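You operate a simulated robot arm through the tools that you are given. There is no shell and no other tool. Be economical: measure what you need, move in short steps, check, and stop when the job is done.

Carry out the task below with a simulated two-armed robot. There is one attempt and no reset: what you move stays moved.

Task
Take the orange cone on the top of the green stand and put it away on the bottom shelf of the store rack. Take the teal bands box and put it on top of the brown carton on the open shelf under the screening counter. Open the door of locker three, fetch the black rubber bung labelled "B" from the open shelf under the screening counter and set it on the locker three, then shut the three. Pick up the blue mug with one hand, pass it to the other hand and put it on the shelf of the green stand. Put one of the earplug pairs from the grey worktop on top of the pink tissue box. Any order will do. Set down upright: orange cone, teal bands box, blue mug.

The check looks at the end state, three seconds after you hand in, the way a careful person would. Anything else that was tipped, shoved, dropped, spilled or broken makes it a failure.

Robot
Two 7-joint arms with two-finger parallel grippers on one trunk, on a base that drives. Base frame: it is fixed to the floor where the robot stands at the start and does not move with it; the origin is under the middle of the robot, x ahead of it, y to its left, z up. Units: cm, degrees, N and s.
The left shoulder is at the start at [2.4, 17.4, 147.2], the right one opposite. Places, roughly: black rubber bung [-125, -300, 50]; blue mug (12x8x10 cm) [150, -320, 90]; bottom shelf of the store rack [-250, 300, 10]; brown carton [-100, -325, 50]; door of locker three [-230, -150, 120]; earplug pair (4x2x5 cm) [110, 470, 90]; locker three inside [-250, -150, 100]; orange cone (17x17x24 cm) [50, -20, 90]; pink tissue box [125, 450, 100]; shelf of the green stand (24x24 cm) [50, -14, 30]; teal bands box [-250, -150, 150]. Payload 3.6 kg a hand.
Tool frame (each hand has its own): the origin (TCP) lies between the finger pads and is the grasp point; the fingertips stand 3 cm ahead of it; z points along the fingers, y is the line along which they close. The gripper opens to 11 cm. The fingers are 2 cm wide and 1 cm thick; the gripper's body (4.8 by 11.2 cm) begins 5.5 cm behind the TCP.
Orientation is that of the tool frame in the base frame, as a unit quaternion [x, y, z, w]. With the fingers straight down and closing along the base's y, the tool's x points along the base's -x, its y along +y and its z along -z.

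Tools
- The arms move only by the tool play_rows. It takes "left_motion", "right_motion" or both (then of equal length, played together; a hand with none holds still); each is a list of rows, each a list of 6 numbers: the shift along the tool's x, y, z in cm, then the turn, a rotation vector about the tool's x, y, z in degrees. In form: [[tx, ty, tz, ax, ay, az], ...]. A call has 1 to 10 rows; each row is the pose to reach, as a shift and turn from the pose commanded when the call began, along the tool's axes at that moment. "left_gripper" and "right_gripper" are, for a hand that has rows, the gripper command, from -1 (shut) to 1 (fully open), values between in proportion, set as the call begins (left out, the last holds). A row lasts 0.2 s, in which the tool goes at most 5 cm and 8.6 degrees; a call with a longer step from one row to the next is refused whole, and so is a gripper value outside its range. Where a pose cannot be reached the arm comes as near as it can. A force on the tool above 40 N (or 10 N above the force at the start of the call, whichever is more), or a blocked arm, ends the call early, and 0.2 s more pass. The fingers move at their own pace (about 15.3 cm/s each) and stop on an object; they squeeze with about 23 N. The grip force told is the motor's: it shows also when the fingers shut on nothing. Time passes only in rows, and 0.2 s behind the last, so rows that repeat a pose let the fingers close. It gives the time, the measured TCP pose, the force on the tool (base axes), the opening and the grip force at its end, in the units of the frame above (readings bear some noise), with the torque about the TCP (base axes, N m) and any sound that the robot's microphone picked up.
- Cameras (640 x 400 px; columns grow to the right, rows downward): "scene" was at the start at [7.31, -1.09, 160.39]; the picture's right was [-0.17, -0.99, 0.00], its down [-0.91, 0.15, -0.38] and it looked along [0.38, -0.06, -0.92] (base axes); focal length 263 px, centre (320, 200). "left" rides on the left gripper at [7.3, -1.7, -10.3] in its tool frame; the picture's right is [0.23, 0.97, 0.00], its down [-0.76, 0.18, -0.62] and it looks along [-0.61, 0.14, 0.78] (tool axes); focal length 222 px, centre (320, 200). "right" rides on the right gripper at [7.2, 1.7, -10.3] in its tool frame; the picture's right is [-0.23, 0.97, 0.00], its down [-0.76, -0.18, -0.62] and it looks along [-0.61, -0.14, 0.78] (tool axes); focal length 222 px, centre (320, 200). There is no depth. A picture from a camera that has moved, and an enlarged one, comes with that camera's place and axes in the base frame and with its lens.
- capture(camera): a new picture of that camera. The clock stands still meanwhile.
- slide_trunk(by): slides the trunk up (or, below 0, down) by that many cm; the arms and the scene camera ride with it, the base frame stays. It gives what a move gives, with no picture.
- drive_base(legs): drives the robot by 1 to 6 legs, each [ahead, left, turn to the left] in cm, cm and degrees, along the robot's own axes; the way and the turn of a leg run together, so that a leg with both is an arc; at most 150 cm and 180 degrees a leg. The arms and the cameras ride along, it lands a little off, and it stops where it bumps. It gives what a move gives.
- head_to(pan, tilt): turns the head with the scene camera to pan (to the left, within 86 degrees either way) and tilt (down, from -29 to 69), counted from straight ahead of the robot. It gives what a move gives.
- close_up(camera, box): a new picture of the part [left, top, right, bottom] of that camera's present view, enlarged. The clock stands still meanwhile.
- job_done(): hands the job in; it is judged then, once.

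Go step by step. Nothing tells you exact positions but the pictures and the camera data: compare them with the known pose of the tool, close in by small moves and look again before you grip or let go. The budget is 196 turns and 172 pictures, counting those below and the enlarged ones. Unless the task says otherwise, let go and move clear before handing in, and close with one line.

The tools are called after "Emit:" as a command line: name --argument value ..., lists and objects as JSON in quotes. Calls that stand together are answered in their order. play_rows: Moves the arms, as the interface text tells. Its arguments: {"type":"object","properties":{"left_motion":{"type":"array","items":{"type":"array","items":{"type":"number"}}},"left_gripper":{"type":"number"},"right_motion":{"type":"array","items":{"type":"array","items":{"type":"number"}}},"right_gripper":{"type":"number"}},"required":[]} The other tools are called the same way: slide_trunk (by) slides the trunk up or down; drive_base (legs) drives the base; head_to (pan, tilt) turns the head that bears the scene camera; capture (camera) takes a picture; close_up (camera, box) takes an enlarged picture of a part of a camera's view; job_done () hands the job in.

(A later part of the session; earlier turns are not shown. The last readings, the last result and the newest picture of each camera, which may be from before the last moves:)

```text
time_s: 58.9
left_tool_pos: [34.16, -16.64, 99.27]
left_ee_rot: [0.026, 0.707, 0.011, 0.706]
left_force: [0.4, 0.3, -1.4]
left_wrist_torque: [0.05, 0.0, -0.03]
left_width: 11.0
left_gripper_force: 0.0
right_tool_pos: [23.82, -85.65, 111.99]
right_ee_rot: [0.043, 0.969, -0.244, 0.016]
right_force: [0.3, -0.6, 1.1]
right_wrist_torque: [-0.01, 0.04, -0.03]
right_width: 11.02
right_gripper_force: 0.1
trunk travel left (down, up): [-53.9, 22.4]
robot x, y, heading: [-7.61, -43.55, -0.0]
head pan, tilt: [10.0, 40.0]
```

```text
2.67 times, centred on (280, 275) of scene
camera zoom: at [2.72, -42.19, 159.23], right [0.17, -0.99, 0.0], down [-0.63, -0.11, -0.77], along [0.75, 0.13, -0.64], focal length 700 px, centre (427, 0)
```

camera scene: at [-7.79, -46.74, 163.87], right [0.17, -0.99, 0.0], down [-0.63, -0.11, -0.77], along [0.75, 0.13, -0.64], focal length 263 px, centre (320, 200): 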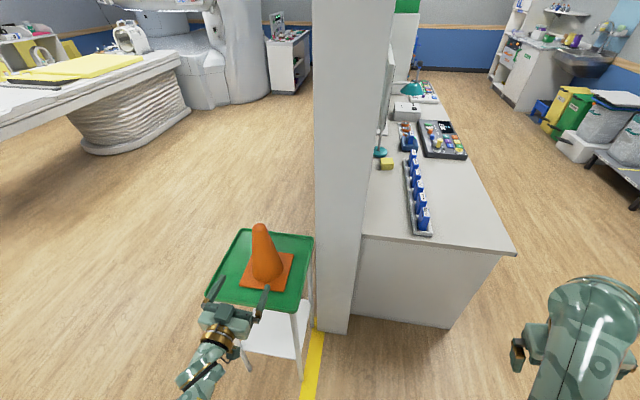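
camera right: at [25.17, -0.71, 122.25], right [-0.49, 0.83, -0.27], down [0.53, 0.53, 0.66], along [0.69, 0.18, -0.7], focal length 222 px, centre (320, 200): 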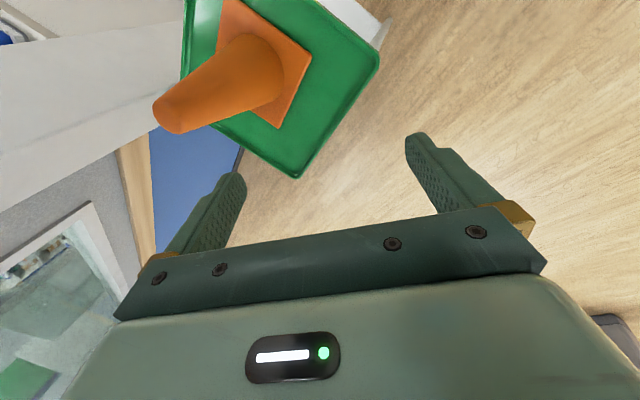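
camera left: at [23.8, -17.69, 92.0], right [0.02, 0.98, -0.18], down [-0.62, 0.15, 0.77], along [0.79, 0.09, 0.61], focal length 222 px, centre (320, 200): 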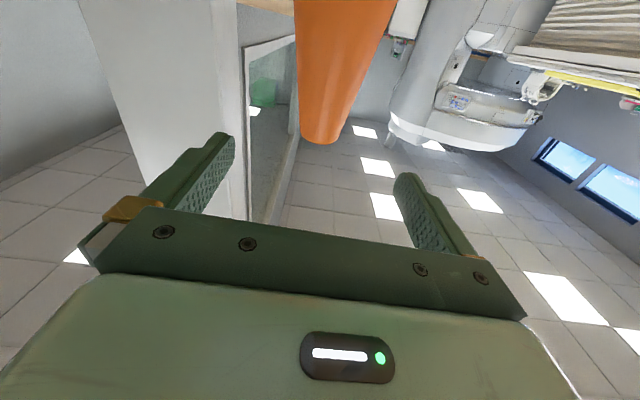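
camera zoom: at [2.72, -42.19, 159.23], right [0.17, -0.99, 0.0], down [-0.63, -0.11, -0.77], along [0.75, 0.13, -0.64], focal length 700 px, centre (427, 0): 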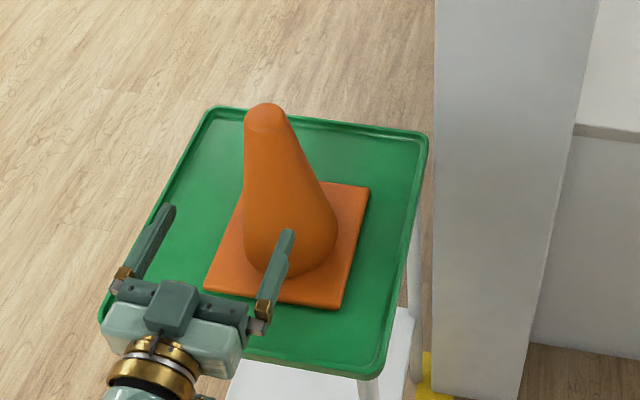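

The cone is centred between the fingers. I go down 2.5 cm and forward 15 cm with the arm.

Emit:
play_rows --left_motion '[[2.5, 0, 0, 0, 0, 0], [2.5, 0, 4, 0, 0, 0], [2.5, 0, 8, 0, 0, 0], [2.5, 0, 12, 0, 0, 0], [2.5, 0, 15, 0, 0, 0], [2.5, 0, 15, 0, 0, 0]]'

Emit:
capture --camera "left"

Emit:
close_up --camera "scene" --box '[160, 200, 400, 350]'

```text
time_s: 60.3
left_tool_pos: [49.17, -16.87, 96.64]
left_ee_rot: [0.028, 0.707, 0.01, 0.707]
left_force: [-0.8, -1.0, -0.1]
left_wrist_torque: [0.02, 0.04, -0.04]
left_width: 10.99
left_gripper_force: 0.1
right_tool_pos: [23.71, -85.61, 112.09]
right_ee_rot: [0.044, 0.968, -0.246, 0.017]
right_force: [-0.3, -0.5, 0.4]
right_wrist_torque: [-0.02, -0.02, 0.03]
right_width: 10.99
right_gripper_force: 0.0
trunk travel left (down, up): [-53.9, 22.4]
robot x, y, heading: [-8.25, -43.29, -0.4]
head pan, tilt: [10.0, 40.0]
```

```text
141 pictures are left
camera left: at [38.8, -17.9, 89.41], right [0.02, 0.98, -0.18], down [-0.62, 0.15, 0.77], along [0.78, 0.09, 0.61], focal length 222 px, centre (320, 200)
```

left: 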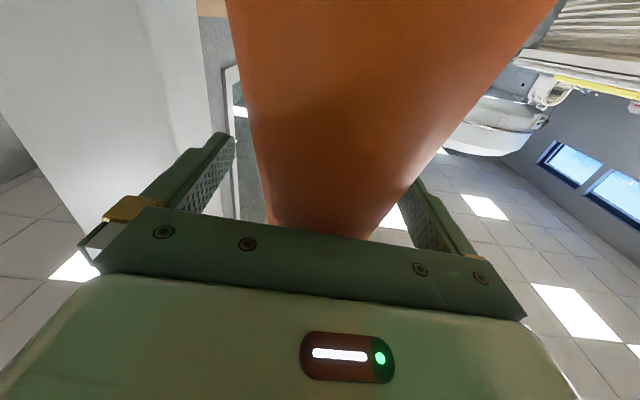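

```text
2.67 times, centred on (280, 275) of scene
camera zoom: at [2.55, -42.22, 159.24], right [0.17, -0.99, 0.0], down [-0.63, -0.11, -0.77], along [0.76, 0.13, -0.64], focal length 700 px, centre (427, 0)
```

zoom: 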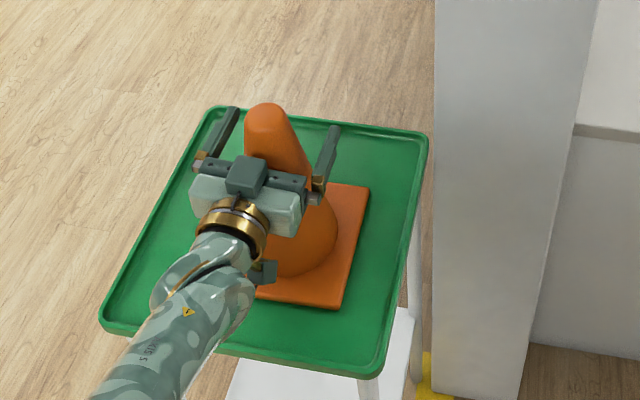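

Well placed around the cone's upper part. I close the fingers and lift.

Emit:
play_rows --left_motion '[[0, 0, 0, 0, 0, 0], [0, 0, 0, 0, 0, 0], [0, 0, 0, 0, 0, 0], [0, 0, 0, 0, 0, 0]]' --left_gripper -1

Emit:
play_rows --left_motion '[[-1, 0, 0, 0, 0, 0], [-3, 0, 0, 0, 0, 0], [-6, 0, 0, 0, 0, 0], [-10, 0, 0, 0, 0, 0], [-10, 0, 0, 0, 0, 0]]'

Emit:
capture --camera "scene"

```text
time_s: 61.3
left_tool_pos: [49.14, -16.82, 96.71]
left_ee_rot: [0.027, 0.707, 0.011, 0.707]
left_force: [1.1, 0.5, 2.1]
left_wrist_torque: [-0.23, 0.04, -0.01]
left_width: 6.32
left_gripper_force: 23.2
right_tool_pos: [23.76, -85.79, 112.05]
right_ee_rot: [0.044, 0.968, -0.245, 0.016]
right_force: [0.1, 0.4, -0.4]
right_wrist_torque: [-0.01, 0.0, -0.01]
right_width: 11.01
right_gripper_force: 0.1
trunk travel left (down, up): [-53.9, 22.4]
robot x, y, heading: [-8.07, -43.43, -0.1]
head pan, tilt: [10.0, 40.0]
```

```text
time_s: 62.5
left_tool_pos: [49.24, -17.49, 107.01]
left_ee_rot: [0.027, 0.708, 0.011, 0.706]
left_force: [-0.7, -0.6, -4.0]
left_wrist_torque: [0.03, -0.03, -0.02]
left_width: 6.3
left_gripper_force: 23.2
right_tool_pos: [23.85, -85.72, 112.05]
right_ee_rot: [0.044, 0.968, -0.246, 0.016]
right_force: [-0.8, 0.2, 0.3]
right_wrist_torque: [-0.02, 0.0, -0.03]
right_width: 11.01
right_gripper_force: 0.1
trunk travel left (down, up): [-53.9, 22.4]
robot x, y, heading: [-7.74, -43.62, -0.2]
head pan, tilt: [10.0, 40.0]
```

```text
139 pictures are left
camera scene: at [2.73, -42.2, 159.22], right [0.17, -0.99, 0.0], down [-0.63, -0.11, -0.77], along [0.75, 0.13, -0.64], focal length 263 px, centre (320, 200)
```

scene: 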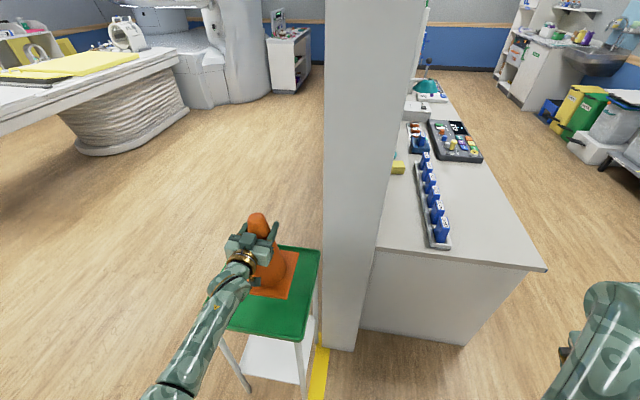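

The cone is held. I retract the arm a bit and back away, then turn left towards the gap between stanchion and chair.

Emit:
play_rows --left_motion '[[-1, 0, -3, 0, 0, 0], [-2, 0, -7, 0, 0, 0], [-3, 0, -11, 0, 0, 0], [-4, 0, -15, 0, 0, 0], [-4, 0, -15, 0, 0, 0]]'

Emit:
drive_base --legs '[[0, -20, 0], [0, 0, 80], [0, 0, 70]]'

Emit:
head_to --pan 0 --tilt 35

Emit:
capture --camera "scene"

```text
time_s: 63.7
left_tool_pos: [34.21, -17.26, 110.86]
left_ee_rot: [0.026, 0.707, 0.011, 0.706]
left_force: [0.4, 0.3, -3.3]
left_wrist_torque: [0.02, -0.07, 0.0]
left_width: 6.32
left_gripper_force: 23.1
right_tool_pos: [23.9, -85.79, 112.09]
right_ee_rot: [0.044, 0.968, -0.246, 0.015]
right_force: [-0.3, -0.9, -0.1]
right_wrist_torque: [0.03, 0.01, 0.03]
right_width: 11.03
right_gripper_force: 0.1
trunk travel left (down, up): [-53.9, 22.4]
robot x, y, heading: [-8.03, -43.62, -0.3]
head pan, tilt: [10.0, 40.0]
```

```text
time_s: 71.7
left_tool_pos: [-57.25, -64.74, 110.87]
left_ee_rot: [-0.676, 0.208, 0.685, 0.172]
left_force: [0.4, 0.2, -3.9]
left_wrist_torque: [0.05, -0.01, 0.01]
left_width: 6.26
left_gripper_force: 22.5
right_tool_pos: [-13.98, -10.69, 112.06]
right_ee_rot: [0.924, -0.292, 0.047, -0.241]
right_force: [0.3, -0.2, -0.5]
right_wrist_torque: [-0.01, 0.02, -0.04]
right_width: 11.01
right_gripper_force: 0.1
trunk travel left (down, up): [-53.9, 22.4]
robot x, y, heading: [-7.75, -62.78, 149.8]
head pan, tilt: [10.0, 40.0]
```

```text
time_s: 72.4
left_tool_pos: [-57.13, -64.8, 111.0]
left_ee_rot: [-0.676, 0.209, 0.685, 0.174]
left_force: [0.8, 0.6, -4.1]
left_wrist_torque: [0.03, 0.05, -0.02]
left_width: 6.25
left_gripper_force: 23.2
right_tool_pos: [-13.93, -10.56, 112.05]
right_ee_rot: [0.924, -0.292, 0.048, -0.241]
right_force: [-0.4, 0.3, -0.3]
right_wrist_torque: [-0.01, -0.01, -0.02]
right_width: 11.0
right_gripper_force: 0.1
trunk travel left (down, up): [-53.9, 22.4]
robot x, y, heading: [-7.76, -62.89, 149.8]
head pan, tilt: [0.0, 35.0]
```

```text
138 pictures are left
camera scene: at [-16.86, -57.68, 159.98], right [0.5, 0.86, 0.0], down [0.5, -0.29, -0.82], along [-0.71, 0.41, -0.57], focal length 263 px, centre (320, 200)
```

scene: 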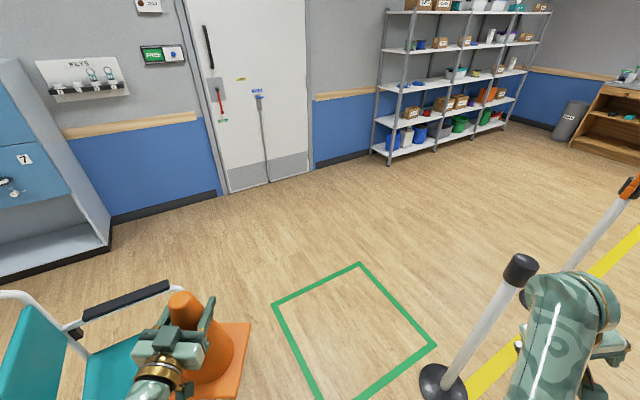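

Clear view of the gap and the rack. I shift right, drive through, and head towards the rack.

Emit:
drive_base --legs '[[0, -15, 0], [130, 0, 0], [0, 0, -40]]'

Emit:
head_to --pan 25 --tilt 25

Emit:
capture --camera "scene"

```text
time_s: 81.7
left_tool_pos: [-149.24, 46.1, 111.01]
left_ee_rot: [-0.561, 0.432, 0.581, 0.401]
left_force: [-0.5, 0.5, -4.4]
left_wrist_torque: [0.06, 0.01, 0.03]
left_width: 6.24
left_gripper_force: 23.0
right_tool_pos: [-81.15, 58.87, 112.07]
right_ee_rot: [0.764, -0.596, 0.129, -0.209]
right_force: [0.0, 0.4, 0.1]
right_wrist_torque: [0.01, -0.01, -0.02]
right_width: 11.02
right_gripper_force: 0.1
trunk travel left (down, up): [-53.9, 22.4]
robot x, y, heading: [-110.36, 15.31, 108.9]
head pan, tilt: [0.0, 35.0]
```

```text
time_s: 82.6
left_tool_pos: [-149.41, 46.16, 110.87]
left_ee_rot: [-0.561, 0.432, 0.582, 0.401]
left_force: [0.6, -0.9, -3.2]
left_wrist_torque: [0.05, 0.04, -0.01]
left_width: 6.26
left_gripper_force: 23.2
right_tool_pos: [-81.14, 58.88, 112.16]
right_ee_rot: [0.764, -0.597, 0.129, -0.21]
right_force: [-0.5, 0.2, 0.2]
right_wrist_torque: [0.02, -0.04, -0.03]
right_width: 11.0
right_gripper_force: 0.1
trunk travel left (down, up): [-53.9, 22.4]
robot x, y, heading: [-110.67, 15.12, 109.1]
head pan, tilt: [25.0, 25.0]
```

```text
137 pictures are left
camera scene: at [-117.52, 23.49, 161.56], right [0.72, 0.69, 0.0], down [0.29, -0.3, -0.91], along [-0.63, 0.65, -0.42], focal length 263 px, centre (320, 200)
```

scene: 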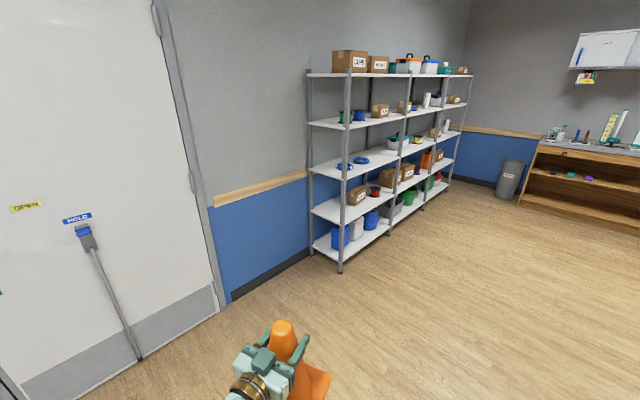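

The rack front is at about x = -238. I drive alongside and turn to face it.

Emit:
drive_base --legs '[[110, 0, 0], [0, 0, 71], [0, -70, 0]]'

Emit:
head_to --pan -30 --tilt 40

Emit:
capture --camera "scene"

```text
time_s: 94.7
left_tool_pos: [-190.63, 160.25, 110.89]
left_ee_rot: [0.708, -0.015, -0.706, 0.022]
left_force: [0.2, 0.0, -4.0]
left_wrist_torque: [-0.03, 0.06, 0.01]
left_width: 6.24
left_gripper_force: 22.7
right_tool_pos: [-182.64, 228.98, 112.09]
right_ee_rot: [0.969, -0.026, -0.02, -0.246]
right_force: [-0.2, 0.3, 0.5]
right_wrist_torque: [0.02, -0.01, 0.01]
right_width: 10.99
right_gripper_force: 0.0
trunk travel left (down, up): [-53.9, 22.4]
robot x, y, heading: [-149.73, 187.75, -178.4]
head pan, tilt: [25.0, 25.0]
```

```text
time_s: 96.0
left_tool_pos: [-190.63, 160.29, 110.83]
left_ee_rot: [0.708, -0.015, -0.706, 0.022]
left_force: [-0.2, -0.7, -2.5]
left_wrist_torque: [0.01, 0.04, 0.07]
left_width: 6.23
left_gripper_force: 22.9
right_tool_pos: [-182.73, 229.03, 112.07]
right_ee_rot: [0.969, -0.027, -0.02, -0.245]
right_force: [-0.4, -0.8, -0.4]
right_wrist_torque: [0.0, 0.0, -0.01]
right_width: 10.96
right_gripper_force: 0.0
trunk travel left (down, up): [-53.9, 22.4]
robot x, y, heading: [-149.86, 187.88, -178.3]
head pan, tilt: [-30.0, 40.0]
```

```text
136 pictures are left
camera scene: at [-158.9, 191.77, 159.23], right [0.47, 0.88, 0.0], down [0.57, -0.3, -0.77], along [-0.67, 0.36, -0.64], focal length 263 px, centre (320, 200)
```

scene: 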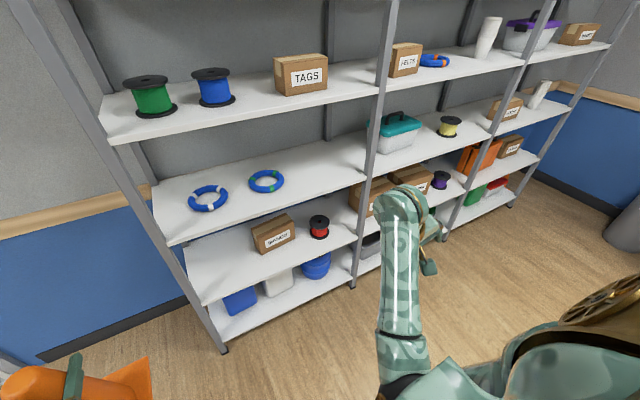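

I lower the trunk for a better look at the bottom shelf.

Emit:
slide_trunk --by -40

Emit:
head_to --pan -35 --tilt 30

Emit:
capture --camera "scene"

```text
time_s: 98.0
left_tool_pos: [-190.81, 160.23, 89.69]
left_ee_rot: [0.711, -0.016, -0.703, 0.022]
left_force: [-0.4, -0.5, -3.8]
left_wrist_torque: [-0.03, 0.03, -0.04]
left_width: 6.23
left_gripper_force: 22.7
right_tool_pos: [-182.44, 233.74, 93.84]
right_ee_rot: [0.949, -0.038, -0.018, -0.314]
right_force: [0.5, 0.4, 0.2]
right_wrist_torque: [-0.01, -0.02, 0.02]
right_width: 11.01
right_gripper_force: 0.0
trunk travel left (down, up): [-33.2, 43.1]
robot x, y, heading: [-149.55, 187.95, -178.5]
head pan, tilt: [-30.0, 40.0]
stopped: the arm was blocked; the commanded pose is now the measured one
```

```text
time_s: 98.7
left_tool_pos: [-190.64, 160.23, 89.83]
left_ee_rot: [0.711, -0.015, -0.703, 0.022]
left_force: [0.3, -0.4, -3.9]
left_wrist_torque: [-0.02, 0.08, -0.05]
left_width: 6.18
left_gripper_force: 23.2
right_tool_pos: [-182.38, 233.9, 93.9]
right_ee_rot: [0.949, -0.037, -0.017, -0.313]
right_force: [0.5, 0.2, -0.2]
right_wrist_torque: [0.01, -0.02, 0.03]
right_width: 11.0
right_gripper_force: 0.0
trunk travel left (down, up): [-33.2, 43.1]
robot x, y, heading: [-149.41, 188.06, -178.5]
head pan, tilt: [-35.0, 30.0]
```

```text
135 pictures are left
camera scene: at [-163.79, 192.57, 139.81], right [0.55, 0.84, 0.0], down [0.42, -0.27, -0.87], along [-0.72, 0.47, -0.5], focal length 263 px, centre (320, 200)
```

scene: 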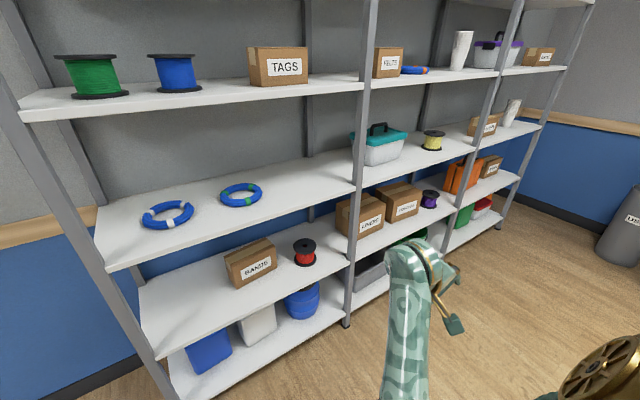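

The right arm's posture blocks the trunk. I swing the right hand into a mirrored, level pose like the left's.

Emit:
play_rows --right_motion '[[-0.66, 1.02, -1.6, -2.88, -7.66, 2.27], [-1.32, 2.03, -3.19, -5.77, -15.33, 4.54], [-1.99, 3.05, -4.79, -8.65, -22.99, 6.8], [-2.65, 4.06, -6.38, -11.54, -30.66, 9.07], [-3.31, 5.08, -7.98, -14.42, -38.32, 11.34], [-3.97, 6.1, -9.58, -17.3, -45.98, 13.6], [-4.63, 7.11, -11.17, -20.19, -53.65, 15.88], [-5.3, 8.13, -12.77, -23.07, -61.31, 18.14], [-5.96, 9.14, -14.36, -25.96, -68.98, 20.4], [-6.62, 10.16, -15.96, -28.84, -76.64, 22.68]]'

Emit:
drive_base --legs '[[0, -70, 0]]'

Emit:
slide_trunk --by -15

Emit:
head_to --pan 0 --tilt 30

Emit:
capture --camera "scene"

```text
time_s: 99.4
left_tool_pos: [-190.57, 160.1, 89.85]
left_ee_rot: [0.711, -0.016, -0.703, 0.022]
left_force: [0.1, -0.1, -3.3]
left_wrist_torque: [-0.01, 0.02, -0.01]
left_width: 6.19
left_gripper_force: 23.3
right_tool_pos: [-183.34, 235.29, 99.34]
right_ee_rot: [0.922, -0.036, -0.168, -0.347]
right_force: [-0.4, 0.3, -0.8]
right_wrist_torque: [0.0, 0.02, 0.02]
right_width: 11.01
right_gripper_force: 0.0
right hand out of reach, approached as far as the arm can: row 3
trunk travel left (down, up): [-33.2, 43.1]
robot x, y, heading: [-149.69, 188.0, -178.2]
head pan, tilt: [-35.0, 30.0]
stopped in row 3 (right hand): the arm was blocked; the commanded pose is now the measured one
```

```text
time_s: 103.2
left_tool_pos: [-192.71, 229.68, 89.85]
left_ee_rot: [0.71, -0.015, -0.703, 0.021]
left_force: [0.0, 0.4, -3.5]
left_wrist_torque: [0.03, 0.07, 0.02]
left_width: 6.18
left_gripper_force: 22.9
right_tool_pos: [-185.19, 304.81, 99.13]
right_ee_rot: [0.922, -0.037, -0.167, -0.347]
right_force: [-0.6, -0.5, 0.6]
right_wrist_torque: [-0.01, 0.0, -0.01]
right_width: 10.98
right_gripper_force: 0.1
trunk travel left (down, up): [-33.2, 43.1]
robot x, y, heading: [-151.76, 257.42, -178.5]
head pan, tilt: [-35.0, 30.0]
```

```text
time_s: 105.0
left_tool_pos: [-192.69, 229.73, 74.81]
left_ee_rot: [0.71, -0.015, -0.703, 0.022]
left_force: [0.4, 0.4, -3.4]
left_wrist_torque: [0.03, 0.09, -0.01]
left_width: 6.2
left_gripper_force: 22.8
right_tool_pos: [-186.48, 305.81, 82.24]
right_ee_rot: [0.922, -0.018, -0.114, -0.369]
right_force: [-0.5, 0.4, 0.3]
right_wrist_torque: [-0.01, 0.01, -0.02]
right_width: 10.99
right_gripper_force: 0.0
trunk travel left (down, up): [-18.2, 58.1]
robot x, y, heading: [-152.06, 257.29, -178.3]
head pan, tilt: [-35.0, 30.0]
```

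```text
time_s: 106.0
left_tool_pos: [-192.69, 229.75, 74.82]
left_ee_rot: [0.711, -0.015, -0.703, 0.022]
left_force: [-0.3, 1.2, -4.2]
left_wrist_torque: [0.04, 0.04, 0.01]
left_width: 6.22
left_gripper_force: 22.8
right_tool_pos: [-186.61, 305.76, 82.33]
right_ee_rot: [0.923, -0.017, -0.115, -0.368]
right_force: [-0.1, -1.6, 0.3]
right_wrist_torque: [-0.02, -0.01, -0.03]
right_width: 10.98
right_gripper_force: 0.0
trunk travel left (down, up): [-18.2, 58.1]
robot x, y, heading: [-151.95, 257.32, -178.5]
head pan, tilt: [0.0, 30.0]
```

```text
134 pictures are left
camera scene: at [-174.34, 256.61, 124.35], right [-0.03, 1.0, 0.0], down [0.5, 0.01, -0.87], along [-0.87, -0.02, -0.5], focal length 263 px, centre (320, 200)
```

scene: 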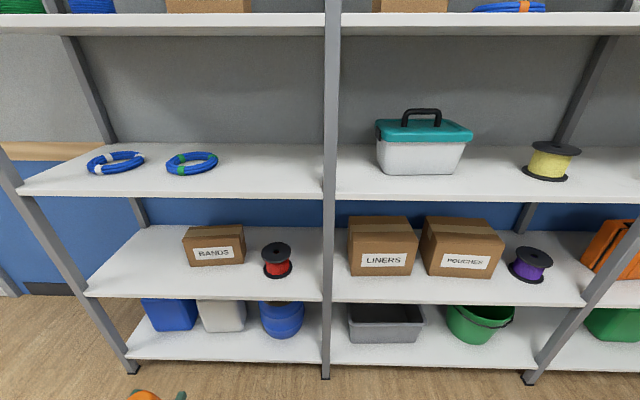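

The bottom shelf is mostly taken; there seems to be about 30 cm free at the left of the third bay (y about 347–377). I go look at it.

Emit:
drive_base --legs '[[0, -75, 0]]'

Emit:
head_to --pan -15 --tilt 30

Emit:
capture --camera "scene"

```text
time_s: 110.1
left_tool_pos: [-194.94, 304.98, 74.85]
left_ee_rot: [0.711, -0.014, -0.703, 0.023]
left_force: [0.2, 0.6, -3.1]
left_wrist_torque: [0.02, 0.01, 0.01]
left_width: 6.19
left_gripper_force: 23.2
right_tool_pos: [-189.26, 380.97, 82.23]
right_ee_rot: [0.923, -0.016, -0.117, -0.367]
right_force: [-0.6, -0.4, 0.2]
right_wrist_torque: [0.01, 0.0, 0.02]
right_width: 11.0
right_gripper_force: 0.0
trunk travel left (down, up): [-18.2, 58.1]
robot x, y, heading: [-154.14, 332.68, -178.4]
head pan, tilt: [0.0, 30.0]
```

```text
time_s: 110.8
left_tool_pos: [-194.93, 304.94, 74.91]
left_ee_rot: [0.711, -0.014, -0.703, 0.022]
left_force: [0.0, 0.3, -3.1]
left_wrist_torque: [0.02, 0.04, 0.03]
left_width: 6.18
left_gripper_force: 23.0
right_tool_pos: [-189.11, 381.3, 82.39]
right_ee_rot: [0.921, -0.017, -0.117, -0.37]
right_force: [-0.2, 0.0, -0.6]
right_wrist_torque: [0.03, -0.02, 0.02]
right_width: 11.01
right_gripper_force: 0.1
trunk travel left (down, up): [-18.2, 58.1]
robot x, y, heading: [-153.99, 332.89, -178.2]
head pan, tilt: [-15.0, 30.0]
```

```text
133 pictures are left
camera scene: at [-176.36, 334.3, 124.35], right [0.23, 0.97, 0.0], down [0.49, -0.11, -0.87], along [-0.84, 0.2, -0.5], focal length 263 px, centre (320, 200)
```

scene: 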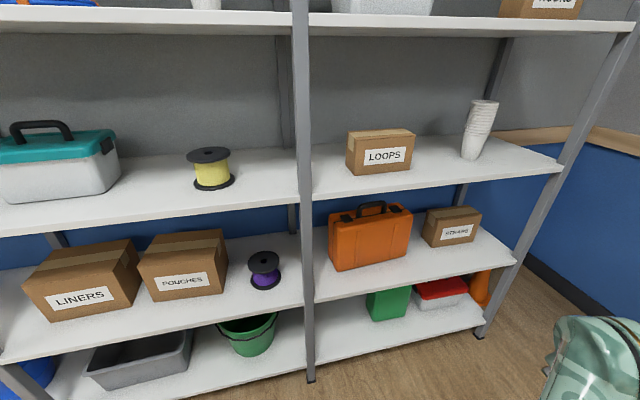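

The free space is at y 347–377 on the bottom shelf (front x about -235, next shelf's underside at about 46). I tuck the right hand back, lower the trunk and lower the cone in front of the rack.

Emit:
play_rows --right_motion '[[3.6, -0.4, -0.7, 0, 0, 0], [7.3, -0.9, -1.5, 0, 0, 0], [11, -1.3, -2.2, 0, 0, 0], [14.6, -1.7, -3, 0, 0, 0]]'

Emit:
slide_trunk --by -18

Emit:
play_rows --left_motion '[[4, 0, 0, 0, 0, 0], [8, 0, 0, 0, 0, 0], [12, 0, 0, 0, 0, 0], [16, 0, 0, 0, 0, 0], [20, 0, 0, 0, 0, 0], [23, 0, 0, 0, 0, 0], [23, 0, 0, 0, 0, 0]]'

```text
time_s: 112.0
left_tool_pos: [-194.97, 304.96, 74.68]
left_ee_rot: [0.712, -0.014, -0.702, 0.023]
left_force: [0.4, 0.3, -3.2]
left_wrist_torque: [-0.01, 0.06, 0.01]
left_width: 6.17
left_gripper_force: 23.1
right_tool_pos: [-180.88, 388.28, 80.49]
right_ee_rot: [0.9, -0.04, -0.192, -0.389]
right_force: [-0.3, -0.5, 0.4]
right_wrist_torque: [0.0, 0.0, 0.01]
right_width: 11.02
right_gripper_force: 0.0
right hand out of reach, approached as far as the arm can: row 1, 2, 3, 4
trunk travel left (down, up): [-18.2, 58.1]
robot x, y, heading: [-153.93, 332.84, -178.0]
head pan, tilt: [-15.0, 30.0]
stopped in row 4 (right hand): the arm was blocked; the commanded pose is now the measured one
```

```text
time_s: 114.0
left_tool_pos: [-194.78, 305.05, 56.81]
left_ee_rot: [0.71, -0.014, -0.703, 0.023]
left_force: [0.3, 0.3, -3.1]
left_wrist_torque: [0.01, 0.02, -0.03]
left_width: 6.16
left_gripper_force: 23.2
right_tool_pos: [-182.08, 388.24, 59.43]
right_ee_rot: [0.917, 0.008, -0.077, -0.391]
right_force: [-0.6, -0.2, -0.5]
right_wrist_torque: [-0.01, -0.02, -0.02]
right_width: 10.99
right_gripper_force: 0.1
trunk travel left (down, up): [-0.2, 76.1]
robot x, y, heading: [-154.0, 332.78, -178.4]
head pan, tilt: [-15.0, 30.0]
```

```text
time_s: 115.6
left_tool_pos: [-194.57, 303.74, 33.79]
left_ee_rot: [0.711, -0.014, -0.703, 0.022]
left_force: [0.9, -0.8, -4.3]
left_wrist_torque: [0.01, 0.06, 0.02]
left_width: 6.18
left_gripper_force: 22.6
right_tool_pos: [-181.97, 388.18, 59.43]
right_ee_rot: [0.917, 0.008, -0.077, -0.391]
right_force: [-0.4, 0.3, -0.1]
right_wrist_torque: [-0.04, 0.03, -0.03]
right_width: 11.0
right_gripper_force: 0.1
trunk travel left (down, up): [-0.2, 76.1]
robot x, y, heading: [-153.83, 332.79, -178.1]
head pan, tilt: [-15.0, 30.0]
```

The left hand is down at z 34. I move it inward so the robot needs less sideways travel, then strafe right.

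Emit:
play_rows --left_motion '[[0, -4, 0, 0, 0, 0], [0, -8, 0, 0, 0, 0], [0, -12, 0, 0, 0, 0], [0, -15, 0, 0, 0, 0], [0, -15, 0, 0, 0, 0]]'

Emit:
drive_base --legs '[[0, -38, 0]]'

Emit:
head_to --pan 0 --tilt 35

Emit:
capture --camera "scene"

Emit:
capture --camera "left"

```text
time_s: 116.8
left_tool_pos: [-194.78, 316.78, 32.78]
left_ee_rot: [0.71, -0.029, -0.703, 0.03]
left_force: [-0.5, 0.1, -4.4]
left_wrist_torque: [0.0, 0.04, -0.01]
left_width: 6.16
left_gripper_force: 22.7
right_tool_pos: [-182.04, 387.7, 59.85]
right_ee_rot: [0.915, 0.008, -0.077, -0.395]
right_force: [-0.5, -0.4, -0.5]
right_wrist_torque: [0.02, -0.05, -0.02]
right_width: 10.99
right_gripper_force: 0.1
trunk travel left (down, up): [-0.2, 76.1]
robot x, y, heading: [-153.83, 332.7, -178.1]
head pan, tilt: [-15.0, 30.0]
```

```text
time_s: 119.2
left_tool_pos: [-196.02, 354.76, 32.49]
left_ee_rot: [0.711, -0.026, -0.702, 0.029]
left_force: [-0.6, -0.5, -3.8]
left_wrist_torque: [0.02, 0.06, -0.02]
left_width: 6.15
left_gripper_force: 23.3
right_tool_pos: [-183.48, 425.66, 59.9]
right_ee_rot: [0.915, 0.01, -0.077, -0.395]
right_force: [-0.6, -0.4, 0.0]
right_wrist_torque: [0.0, -0.01, -0.01]
right_width: 11.0
right_gripper_force: 0.2
trunk travel left (down, up): [-0.2, 76.1]
robot x, y, heading: [-155.6, 371.19, -178.0]
head pan, tilt: [-15.0, 30.0]
```

```text
time_s: 119.9
left_tool_pos: [-196.07, 354.57, 32.65]
left_ee_rot: [0.71, -0.031, -0.703, 0.033]
left_force: [-0.4, -1.2, -3.8]
left_wrist_torque: [0.04, 0.01, 0.0]
left_width: 6.16
left_gripper_force: 23.3
right_tool_pos: [-183.43, 425.77, 59.47]
right_ee_rot: [0.917, 0.01, -0.078, -0.392]
right_force: [0.1, 0.4, 0.3]
right_wrist_torque: [-0.02, -0.01, 0.0]
right_width: 10.98
right_gripper_force: 0.1
trunk travel left (down, up): [-0.2, 76.1]
robot x, y, heading: [-155.25, 370.57, -178.1]
head pan, tilt: [0.0, 35.0]
```

```text
132 pictures are left
camera scene: at [-188.86, 369.14, 104.17], right [-0.03, 1.0, 0.0], down [0.57, 0.02, -0.82], along [-0.82, -0.02, -0.58], focal length 263 px, centre (320, 200)
```

scene: 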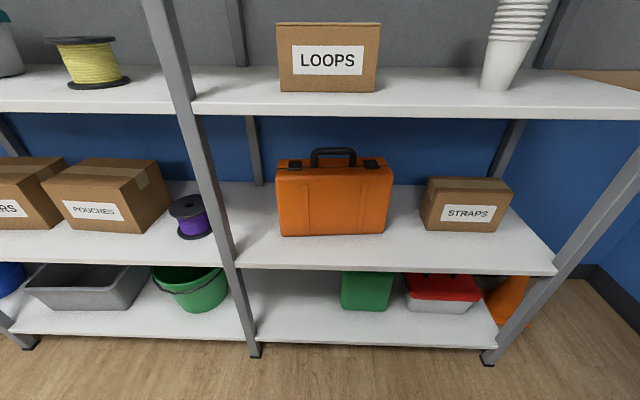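

```text
131 pictures are left
camera left: at [-185.69, 355.64, 25.45], right [0.0, -0.99, -0.14], down [0.62, -0.11, 0.78], along [-0.79, -0.09, 0.61], focal length 222 px, centre (320, 200)
```

left: 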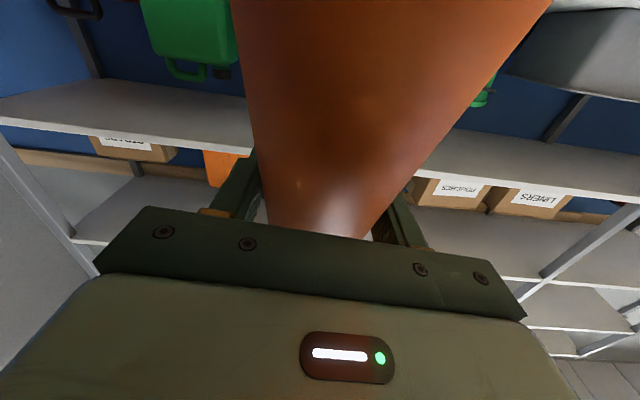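

The gap is confirmed at y 346–376. I raise slightly, align to y = 361.5 and drive the cone in above the shelf.

Emit:
slide_trunk --by 2

Emit:
drive_base --legs '[[0, -8, 0], [27, 0, 0]]'

Emit:
capture --camera "scene"

Emit:
capture --camera "left"

```text
time_s: 120.6
left_tool_pos: [-196.31, 354.71, 34.82]
left_ee_rot: [0.709, -0.031, -0.704, 0.032]
left_force: [-0.7, -0.1, -2.6]
left_wrist_torque: [0.03, 0.03, 0.05]
left_width: 6.14
left_gripper_force: 23.0
right_tool_pos: [-183.58, 425.79, 61.48]
right_ee_rot: [0.917, 0.009, -0.077, -0.392]
right_force: [0.6, 0.4, 0.5]
right_wrist_torque: [0.02, -0.02, 0.01]
right_width: 11.0
right_gripper_force: 0.0
trunk travel left (down, up): [-2.2, 74.1]
robot x, y, heading: [-155.19, 370.76, -178.1]
head pan, tilt: [0.0, 35.0]
```

```text
time_s: 123.2
left_tool_pos: [-223.47, 361.44, 34.66]
left_ee_rot: [0.71, -0.029, -0.703, 0.033]
left_force: [0.2, -0.7, -3.4]
left_wrist_torque: [-0.01, 0.08, 0.0]
left_width: 6.12
left_gripper_force: 22.4
right_tool_pos: [-210.81, 432.76, 61.36]
right_ee_rot: [0.917, 0.012, -0.077, -0.392]
right_force: [-0.4, -0.3, 0.0]
right_wrist_torque: [-0.04, -0.01, 0.02]
right_width: 11.0
right_gripper_force: 0.0
trunk travel left (down, up): [-2.2, 74.1]
robot x, y, heading: [-182.58, 377.55, -177.9]
head pan, tilt: [0.0, 35.0]
```

```text
130 pictures are left
camera scene: at [-214.98, 376.05, 106.3], right [-0.04, 1.0, 0.0], down [0.58, 0.02, -0.82], along [-0.82, -0.03, -0.58], focal length 263 px, centre (320, 200)
```

scene: 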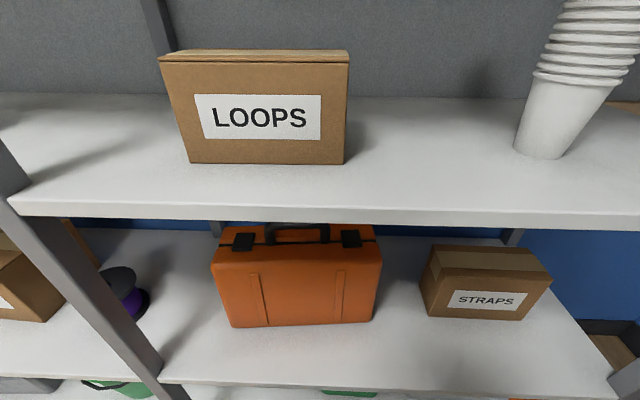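

```text
129 pictures are left
camera left: at [-213.02, 362.62, 27.44], right [0.01, -0.99, -0.14], down [0.62, -0.11, 0.78], along [-0.79, -0.09, 0.61], focal length 222 px, centre (320, 200)
```

left: 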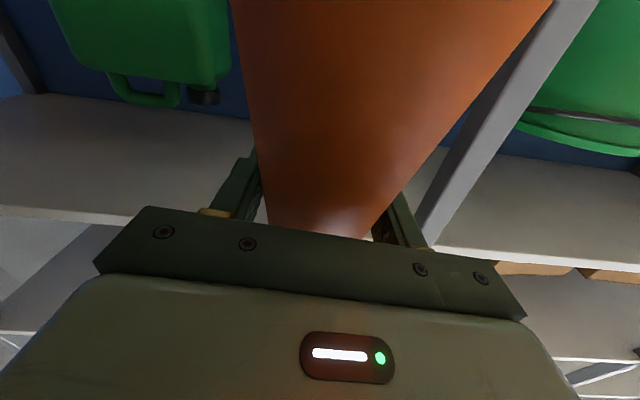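

I push the cone in with the arm the rest of the way, watching forces.

Emit:
play_rows --left_motion '[[0, 0, 4, 0, 0, 0], [0, 0, 8, 0, 0, 0], [0, 0, 12, 0, 0, 0], [0, 0, 16, 0, 0, 0], [0, 0, 20, 0, 0, 0], [0, 0, 23, 0, 0, 0], [0, 0, 23, 0, 0, 0]]'

Emit:
capture --camera "left"

Emit:
head_to --pan 20 --tilt 66

Emit:
capture --camera "scene"

```text
time_s: 124.8
left_tool_pos: [-245.93, 360.67, 35.88]
left_ee_rot: [0.709, -0.031, -0.703, 0.033]
left_force: [0.3, -1.2, -3.6]
left_wrist_torque: [0.0, 0.02, 0.0]
left_width: 6.13
left_gripper_force: 23.1
left hand out of reach, approached as far as the arm can: row 5, 6, 7
right_tool_pos: [-210.84, 432.82, 61.36]
right_ee_rot: [0.917, 0.011, -0.079, -0.391]
right_force: [-0.7, -0.6, 0.0]
right_wrist_torque: [0.01, -0.02, 0.02]
right_width: 11.02
right_gripper_force: 0.1
trunk travel left (down, up): [-2.2, 74.1]
robot x, y, heading: [-182.92, 377.93, -178.0]
head pan, tilt: [0.0, 35.0]
```

```text
128 pictures are left
camera left: at [-235.51, 361.74, 28.66], right [0.01, -0.99, -0.14], down [0.62, -0.1, 0.78], along [-0.79, -0.09, 0.61], focal length 222 px, centre (320, 200)
```

left: 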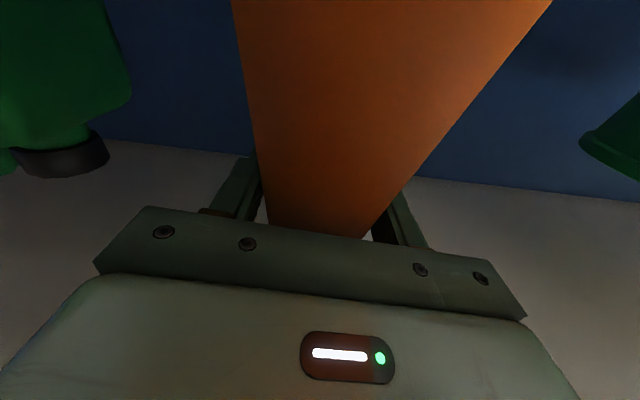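

```text
time_s: 125.7
left_tool_pos: [-245.93, 360.63, 35.91]
left_ee_rot: [0.709, -0.03, -0.703, 0.034]
left_force: [0.4, 0.3, -4.0]
left_wrist_torque: [-0.01, 0.01, -0.05]
left_width: 6.13
left_gripper_force: 23.4
right_tool_pos: [-210.95, 432.93, 61.37]
right_ee_rot: [0.917, 0.01, -0.079, -0.391]
right_force: [-0.4, -0.8, -1.0]
right_wrist_torque: [-0.02, -0.02, 0.0]
right_width: 11.0
right_gripper_force: 0.0
trunk travel left (down, up): [-2.2, 74.1]
robot x, y, heading: [-182.62, 377.99, -178.0]
head pan, tilt: [20.0, 66.0]
```

```text
127 pictures are left
camera scene: at [-211.47, 374.43, 102.31], right [-0.38, 0.93, 0.0], down [0.85, 0.34, -0.41], along [-0.38, -0.15, -0.91], focal length 263 px, centre (320, 200)
```

scene: 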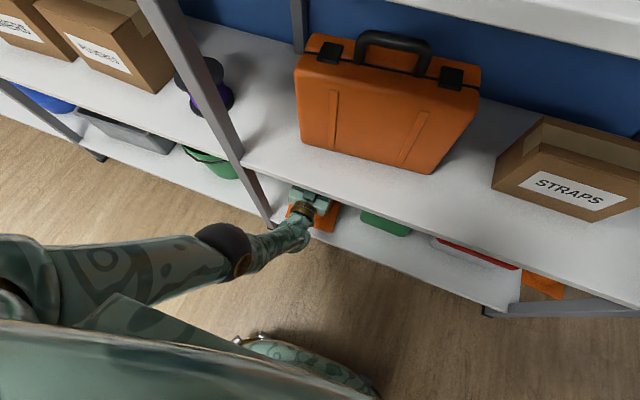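

The cone is inside the bay. I drive 3 cm deeper, then lower step by step.

Emit:
drive_base --legs '[[3, 0, 0]]'

Emit:
play_rows --left_motion '[[1.5, 0, 0, 0, 0, 0], [3, 0, 0, 0, 0, 0], [4, 0, 0, 0, 0, 0], [5, 0, 0, 0, 0, 0], [5, 0, 0, 0, 0, 0]]'

Emit:
close_up --camera "scene" --box '[240, 160, 400, 260]'

```text
time_s: 126.6
left_tool_pos: [-249.09, 360.49, 35.81]
left_ee_rot: [0.709, -0.031, -0.703, 0.033]
left_force: [-0.2, -0.4, -2.8]
left_wrist_torque: [0.04, 0.0, -0.01]
left_width: 6.13
left_gripper_force: 23.0
right_tool_pos: [-213.98, 432.68, 61.28]
right_ee_rot: [0.917, 0.01, -0.079, -0.39]
right_force: [-0.9, 0.4, -0.6]
right_wrist_torque: [0.02, 0.0, 0.0]
right_width: 11.02
right_gripper_force: 0.1
trunk travel left (down, up): [-2.2, 74.1]
robot x, y, heading: [-185.64, 377.67, -178.2]
head pan, tilt: [20.0, 66.0]
```

```text
time_s: 127.8
left_tool_pos: [-248.32, 359.65, 35.46]
left_ee_rot: [0.71, -0.031, -0.703, 0.032]
left_force: [0.4, 0.5, -3.9]
left_wrist_torque: [0.01, 0.05, -0.03]
left_width: 6.11
left_gripper_force: 22.7
left hand out of reach, approached as far as the arm can: row 1, 2, 3, 4, 5
right_tool_pos: [-213.95, 432.61, 61.34]
right_ee_rot: [0.917, 0.011, -0.078, -0.391]
right_force: [0.0, 0.3, -0.1]
right_wrist_torque: [-0.01, -0.01, 0.03]
right_width: 11.02
right_gripper_force: 0.0
trunk travel left (down, up): [-2.2, 74.1]
robot x, y, heading: [-185.77, 377.22, -177.8]
head pan, tilt: [20.0, 66.0]
```

```text
4.00 times, centred on (320, 210) of scene
camera zoom: at [-214.53, 374.32, 102.31], right [-0.38, 0.93, 0.0], down [0.85, 0.34, -0.41], along [-0.38, -0.15, -0.91], focal length 1051 px, centre (320, 160)
```

zoom: 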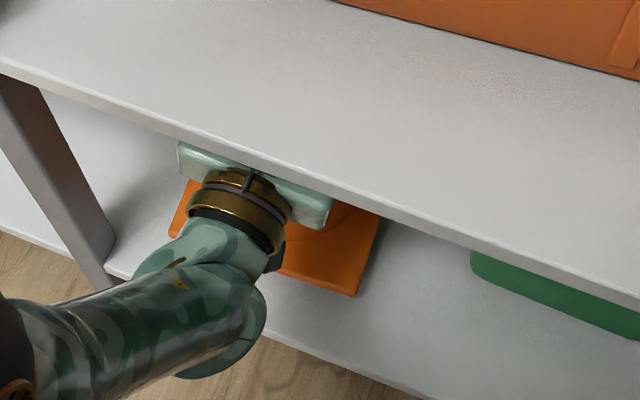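

The arm is at its limit. I retract the arm 8 cm, drive forward 8 cm, and lower again.

Emit:
play_rows --left_motion '[[0, 0, -4, 0, 0, 0], [0, 0, -8, 0, 0, 0], [0, 0, -8, 0, 0, 0]]'

Emit:
drive_base --legs '[[9, 0, 0]]'

Emit:
play_rows --left_motion '[[1.5, 0, 0, 0, 0, 0], [3, 0, 0, 0, 0, 0], [4, 0, 0, 0, 0, 0], [5, 0, 0, 0, 0, 0], [5, 0, 0, 0, 0, 0]]'

Emit:
capture --camera "scene"

```text
time_s: 128.6
left_tool_pos: [-240.18, 359.61, 35.5]
left_ee_rot: [0.709, -0.03, -0.703, 0.034]
left_force: [0.0, 0.7, -2.8]
left_wrist_torque: [0.05, 0.05, -0.02]
left_width: 6.12
left_gripper_force: 22.7
right_tool_pos: [-213.92, 432.75, 61.23]
right_ee_rot: [0.917, 0.011, -0.079, -0.391]
right_force: [0.3, 0.3, 0.5]
right_wrist_torque: [-0.01, 0.0, -0.01]
right_width: 11.01
right_gripper_force: 0.0
trunk travel left (down, up): [-2.2, 74.1]
robot x, y, heading: [-185.76, 377.42, -177.8]
head pan, tilt: [20.0, 66.0]
```

```text
time_s: 129.7
left_tool_pos: [-249.45, 359.29, 35.35]
left_ee_rot: [0.709, -0.031, -0.703, 0.033]
left_force: [-0.5, 0.2, -2.9]
left_wrist_torque: [0.0, 0.03, 0.01]
left_width: 6.1
left_gripper_force: 22.6
right_tool_pos: [-223.05, 432.43, 61.28]
right_ee_rot: [0.917, 0.01, -0.078, -0.391]
right_force: [0.5, 0.9, 0.4]
right_wrist_torque: [-0.01, -0.01, 0.0]
right_width: 11.01
right_gripper_force: 0.1
trunk travel left (down, up): [-2.2, 74.1]
robot x, y, heading: [-194.87, 377.19, -178.0]
head pan, tilt: [20.0, 66.0]
```

```text
time_s: 130.9
left_tool_pos: [-249.14, 358.77, 32.35]
left_ee_rot: [0.707, -0.032, -0.706, 0.032]
left_force: [-7.9, 6.1, 31.1]
left_wrist_torque: [0.28, -0.06, -0.02]
left_width: 6.39
left_gripper_force: 23.3
left hand out of reach, approached as far as the arm can: row 3, 4, 5
right_tool_pos: [-223.04, 432.46, 61.24]
right_ee_rot: [0.917, 0.009, -0.08, -0.39]
right_force: [0.2, 0.6, -0.2]
right_wrist_torque: [0.0, 0.02, 0.02]
right_width: 11.01
right_gripper_force: 0.0
trunk travel left (down, up): [-2.2, 74.1]
robot x, y, heading: [-195.03, 377.6, -177.9]
head pan, tilt: [20.0, 66.0]
```

```text
125 pictures are left
camera scene: at [-223.54, 374.15, 102.4], right [-0.37, 0.93, 0.0], down [0.85, 0.34, -0.41], along [-0.38, -0.15, -0.91], focal length 263 px, centre (320, 200)
```

scene: 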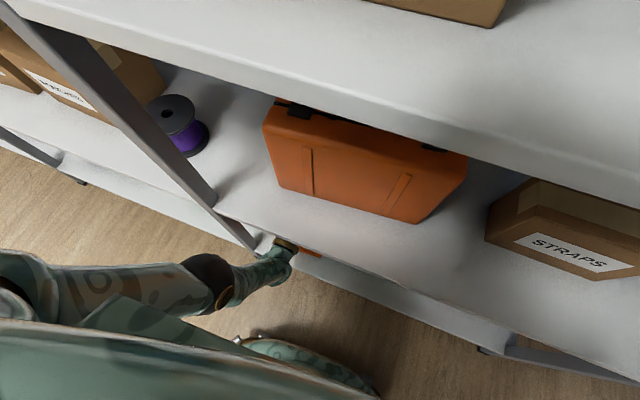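

The cone stands on the shelf. I ease the load, open and withdraw.

Emit:
play_rows --left_motion '[[-0.7, 0, 0, 0, 0, 0], [-0.7, 0, 0, 0, 0, 0]]'

Emit:
play_rows --left_motion '[[0, 0, 0, 0, 0, 0], [0, 0, 0, 0, 0, 0], [0, 0, 0, 0, 0, 0], [0, 0, -3, 0, 0, 0], [0, 0, -6, 0, 0, 0]]' --left_gripper 1

Emit:
drive_base --legs '[[-45, 0, 0]]'

Emit:
head_to --pan 10 --tilt 38

Emit:
capture --camera "scene"

```text
time_s: 131.5
left_tool_pos: [-248.81, 358.67, 32.63]
left_ee_rot: [0.711, -0.031, -0.701, 0.034]
left_force: [0.9, 0.6, -4.2]
left_wrist_torque: [0.02, 0.04, 0.0]
left_width: 6.36
left_gripper_force: 23.7
right_tool_pos: [-223.13, 432.41, 61.19]
right_ee_rot: [0.917, 0.011, -0.077, -0.391]
right_force: [-0.3, 0.1, 0.9]
right_wrist_torque: [0.01, -0.02, -0.01]
right_width: 11.01
right_gripper_force: 0.0
trunk travel left (down, up): [-2.2, 74.1]
robot x, y, heading: [-194.78, 377.21, -177.9]
head pan, tilt: [20.0, 66.0]
```

```text
time_s: 132.7
left_tool_pos: [-242.81, 358.95, 32.91]
left_ee_rot: [0.709, -0.031, -0.704, 0.033]
left_force: [-0.3, -0.8, -0.1]
left_wrist_torque: [-0.02, 0.04, 0.0]
left_width: 10.99
left_gripper_force: 0.0
right_tool_pos: [-223.0, 432.55, 61.41]
right_ee_rot: [0.917, 0.01, -0.079, -0.39]
right_force: [-0.4, 0.1, 0.5]
right_wrist_torque: [-0.01, -0.01, -0.02]
right_width: 10.98
right_gripper_force: 0.0
trunk travel left (down, up): [-2.2, 74.1]
robot x, y, heading: [-195.09, 376.95, -178.0]
head pan, tilt: [20.0, 66.0]
```

```text
time_s: 135.4
left_tool_pos: [-198.2, 360.57, 32.79]
left_ee_rot: [0.709, -0.031, -0.704, 0.032]
left_force: [0.1, -0.1, 0.2]
left_wrist_torque: [0.03, 0.01, 0.03]
left_width: 10.97
left_gripper_force: 0.1
right_tool_pos: [-178.23, 434.04, 61.38]
right_ee_rot: [0.917, 0.009, -0.078, -0.39]
right_force: [-0.1, -0.5, -0.3]
right_wrist_torque: [0.0, 0.01, 0.03]
right_width: 10.99
right_gripper_force: 0.1
trunk travel left (down, up): [-2.2, 74.1]
robot x, y, heading: [-150.21, 378.54, -178.1]
head pan, tilt: [20.0, 66.0]
```

```text
time_s: 136.3
left_tool_pos: [-198.29, 360.61, 32.9]
left_ee_rot: [0.709, -0.031, -0.704, 0.032]
left_force: [0.6, 0.9, 0.9]
left_wrist_torque: [0.01, -0.03, -0.03]
left_width: 10.99
left_gripper_force: 0.0
right_tool_pos: [-178.25, 434.04, 61.36]
right_ee_rot: [0.918, 0.009, -0.077, -0.39]
right_force: [0.7, -0.6, -0.5]
right_wrist_torque: [0.02, 0.0, -0.01]
right_width: 10.99
right_gripper_force: 0.1
trunk travel left (down, up): [-2.2, 74.1]
robot x, y, heading: [-149.9, 379.05, -178.3]
head pan, tilt: [10.0, 38.0]
```

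```text
124 pictures are left
camera scene: at [-181.88, 376.07, 105.95], right [-0.21, 0.98, 0.0], down [0.6, 0.13, -0.79], along [-0.77, -0.16, -0.62], focal length 263 px, centre (320, 200)
```

scene: 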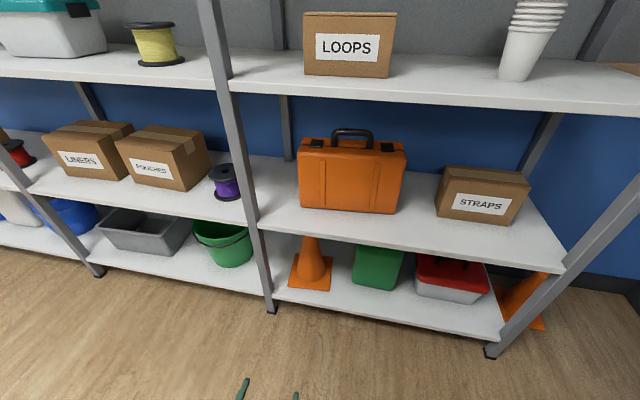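

The cone stands upright on the bottom shelf. Next the earplugs: I raise the trunk, back off and drive over to the grey worktop facing +y.

Emit:
slide_trunk --by 35

Emit:
drive_base --legs '[[-60, 0, 0], [0, 30, 0], [0, 0, -92]]'

Emit:
head_to --pan -50 --tilt 20

Emit:
capture --camera "scene"

```text
time_s: 139.8
left_tool_pos: [-201.95, 360.28, 76.64]
left_ee_rot: [-0.635, 0.031, 0.771, -0.038]
left_force: [0.7, 0.3, 0.9]
left_wrist_torque: [0.01, -0.01, 0.01]
left_width: 10.99
left_gripper_force: 0.0
right_tool_pos: [-178.15, 434.09, 96.27]
right_ee_rot: [0.917, 0.009, -0.077, -0.391]
right_force: [-0.2, 0.0, 0.2]
right_wrist_torque: [0.0, 0.0, 0.02]
right_width: 11.02
right_gripper_force: 0.1
trunk travel left (down, up): [-37.2, 39.1]
robot x, y, heading: [-150.25, 378.89, -178.0]
head pan, tilt: [10.0, 38.0]
```

```text
time_s: 148.7
left_tool_pos: [-105.21, 402.8, 76.55]
left_ee_rot: [-0.423, 0.474, 0.568, 0.523]
left_force: [-0.4, 0.7, 0.4]
left_wrist_torque: [-0.01, -0.03, 0.02]
left_width: 10.99
left_gripper_force: 0.1
right_tool_pos: [-32.04, 377.65, 96.4]
right_ee_rot: [0.649, -0.648, 0.224, -0.329]
right_force: [0.0, 0.5, 0.7]
right_wrist_torque: [-0.01, 0.0, 0.01]
right_width: 11.02
right_gripper_force: 0.1
trunk travel left (down, up): [-37.2, 39.1]
robot x, y, heading: [-87.9, 350.91, 90.7]
head pan, tilt: [10.0, 38.0]
```

```text
time_s: 150.0
left_tool_pos: [-105.24, 402.81, 76.72]
left_ee_rot: [-0.423, 0.474, 0.568, 0.523]
left_force: [-1.2, -0.1, 0.2]
left_wrist_torque: [0.0, 0.0, -0.01]
left_width: 11.01
left_gripper_force: 0.0
right_tool_pos: [-32.13, 377.61, 96.38]
right_ee_rot: [0.649, -0.649, 0.224, -0.328]
right_force: [0.9, 0.1, 1.0]
right_wrist_torque: [0.02, -0.04, 0.0]
right_width: 10.99
right_gripper_force: 0.0
trunk travel left (down, up): [-37.2, 39.1]
robot x, y, heading: [-88.02, 350.83, 91.3]
head pan, tilt: [-50.0, 20.0]
```

```text
123 pictures are left
camera scene: at [-80.69, 361.85, 145.48], right [0.65, -0.76, 0.0], down [-0.26, -0.22, -0.94], along [0.71, 0.62, -0.34], focal length 263 px, centre (320, 200)
```

scene: 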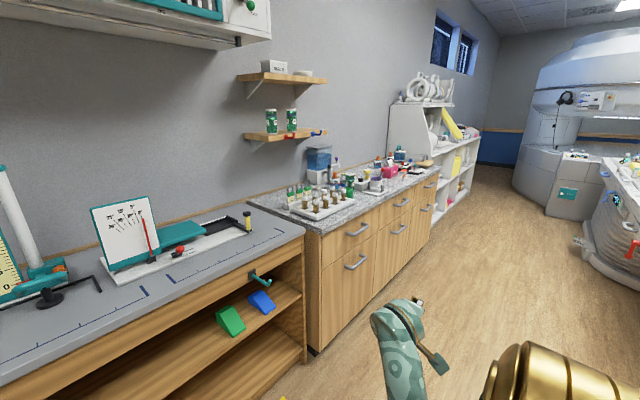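

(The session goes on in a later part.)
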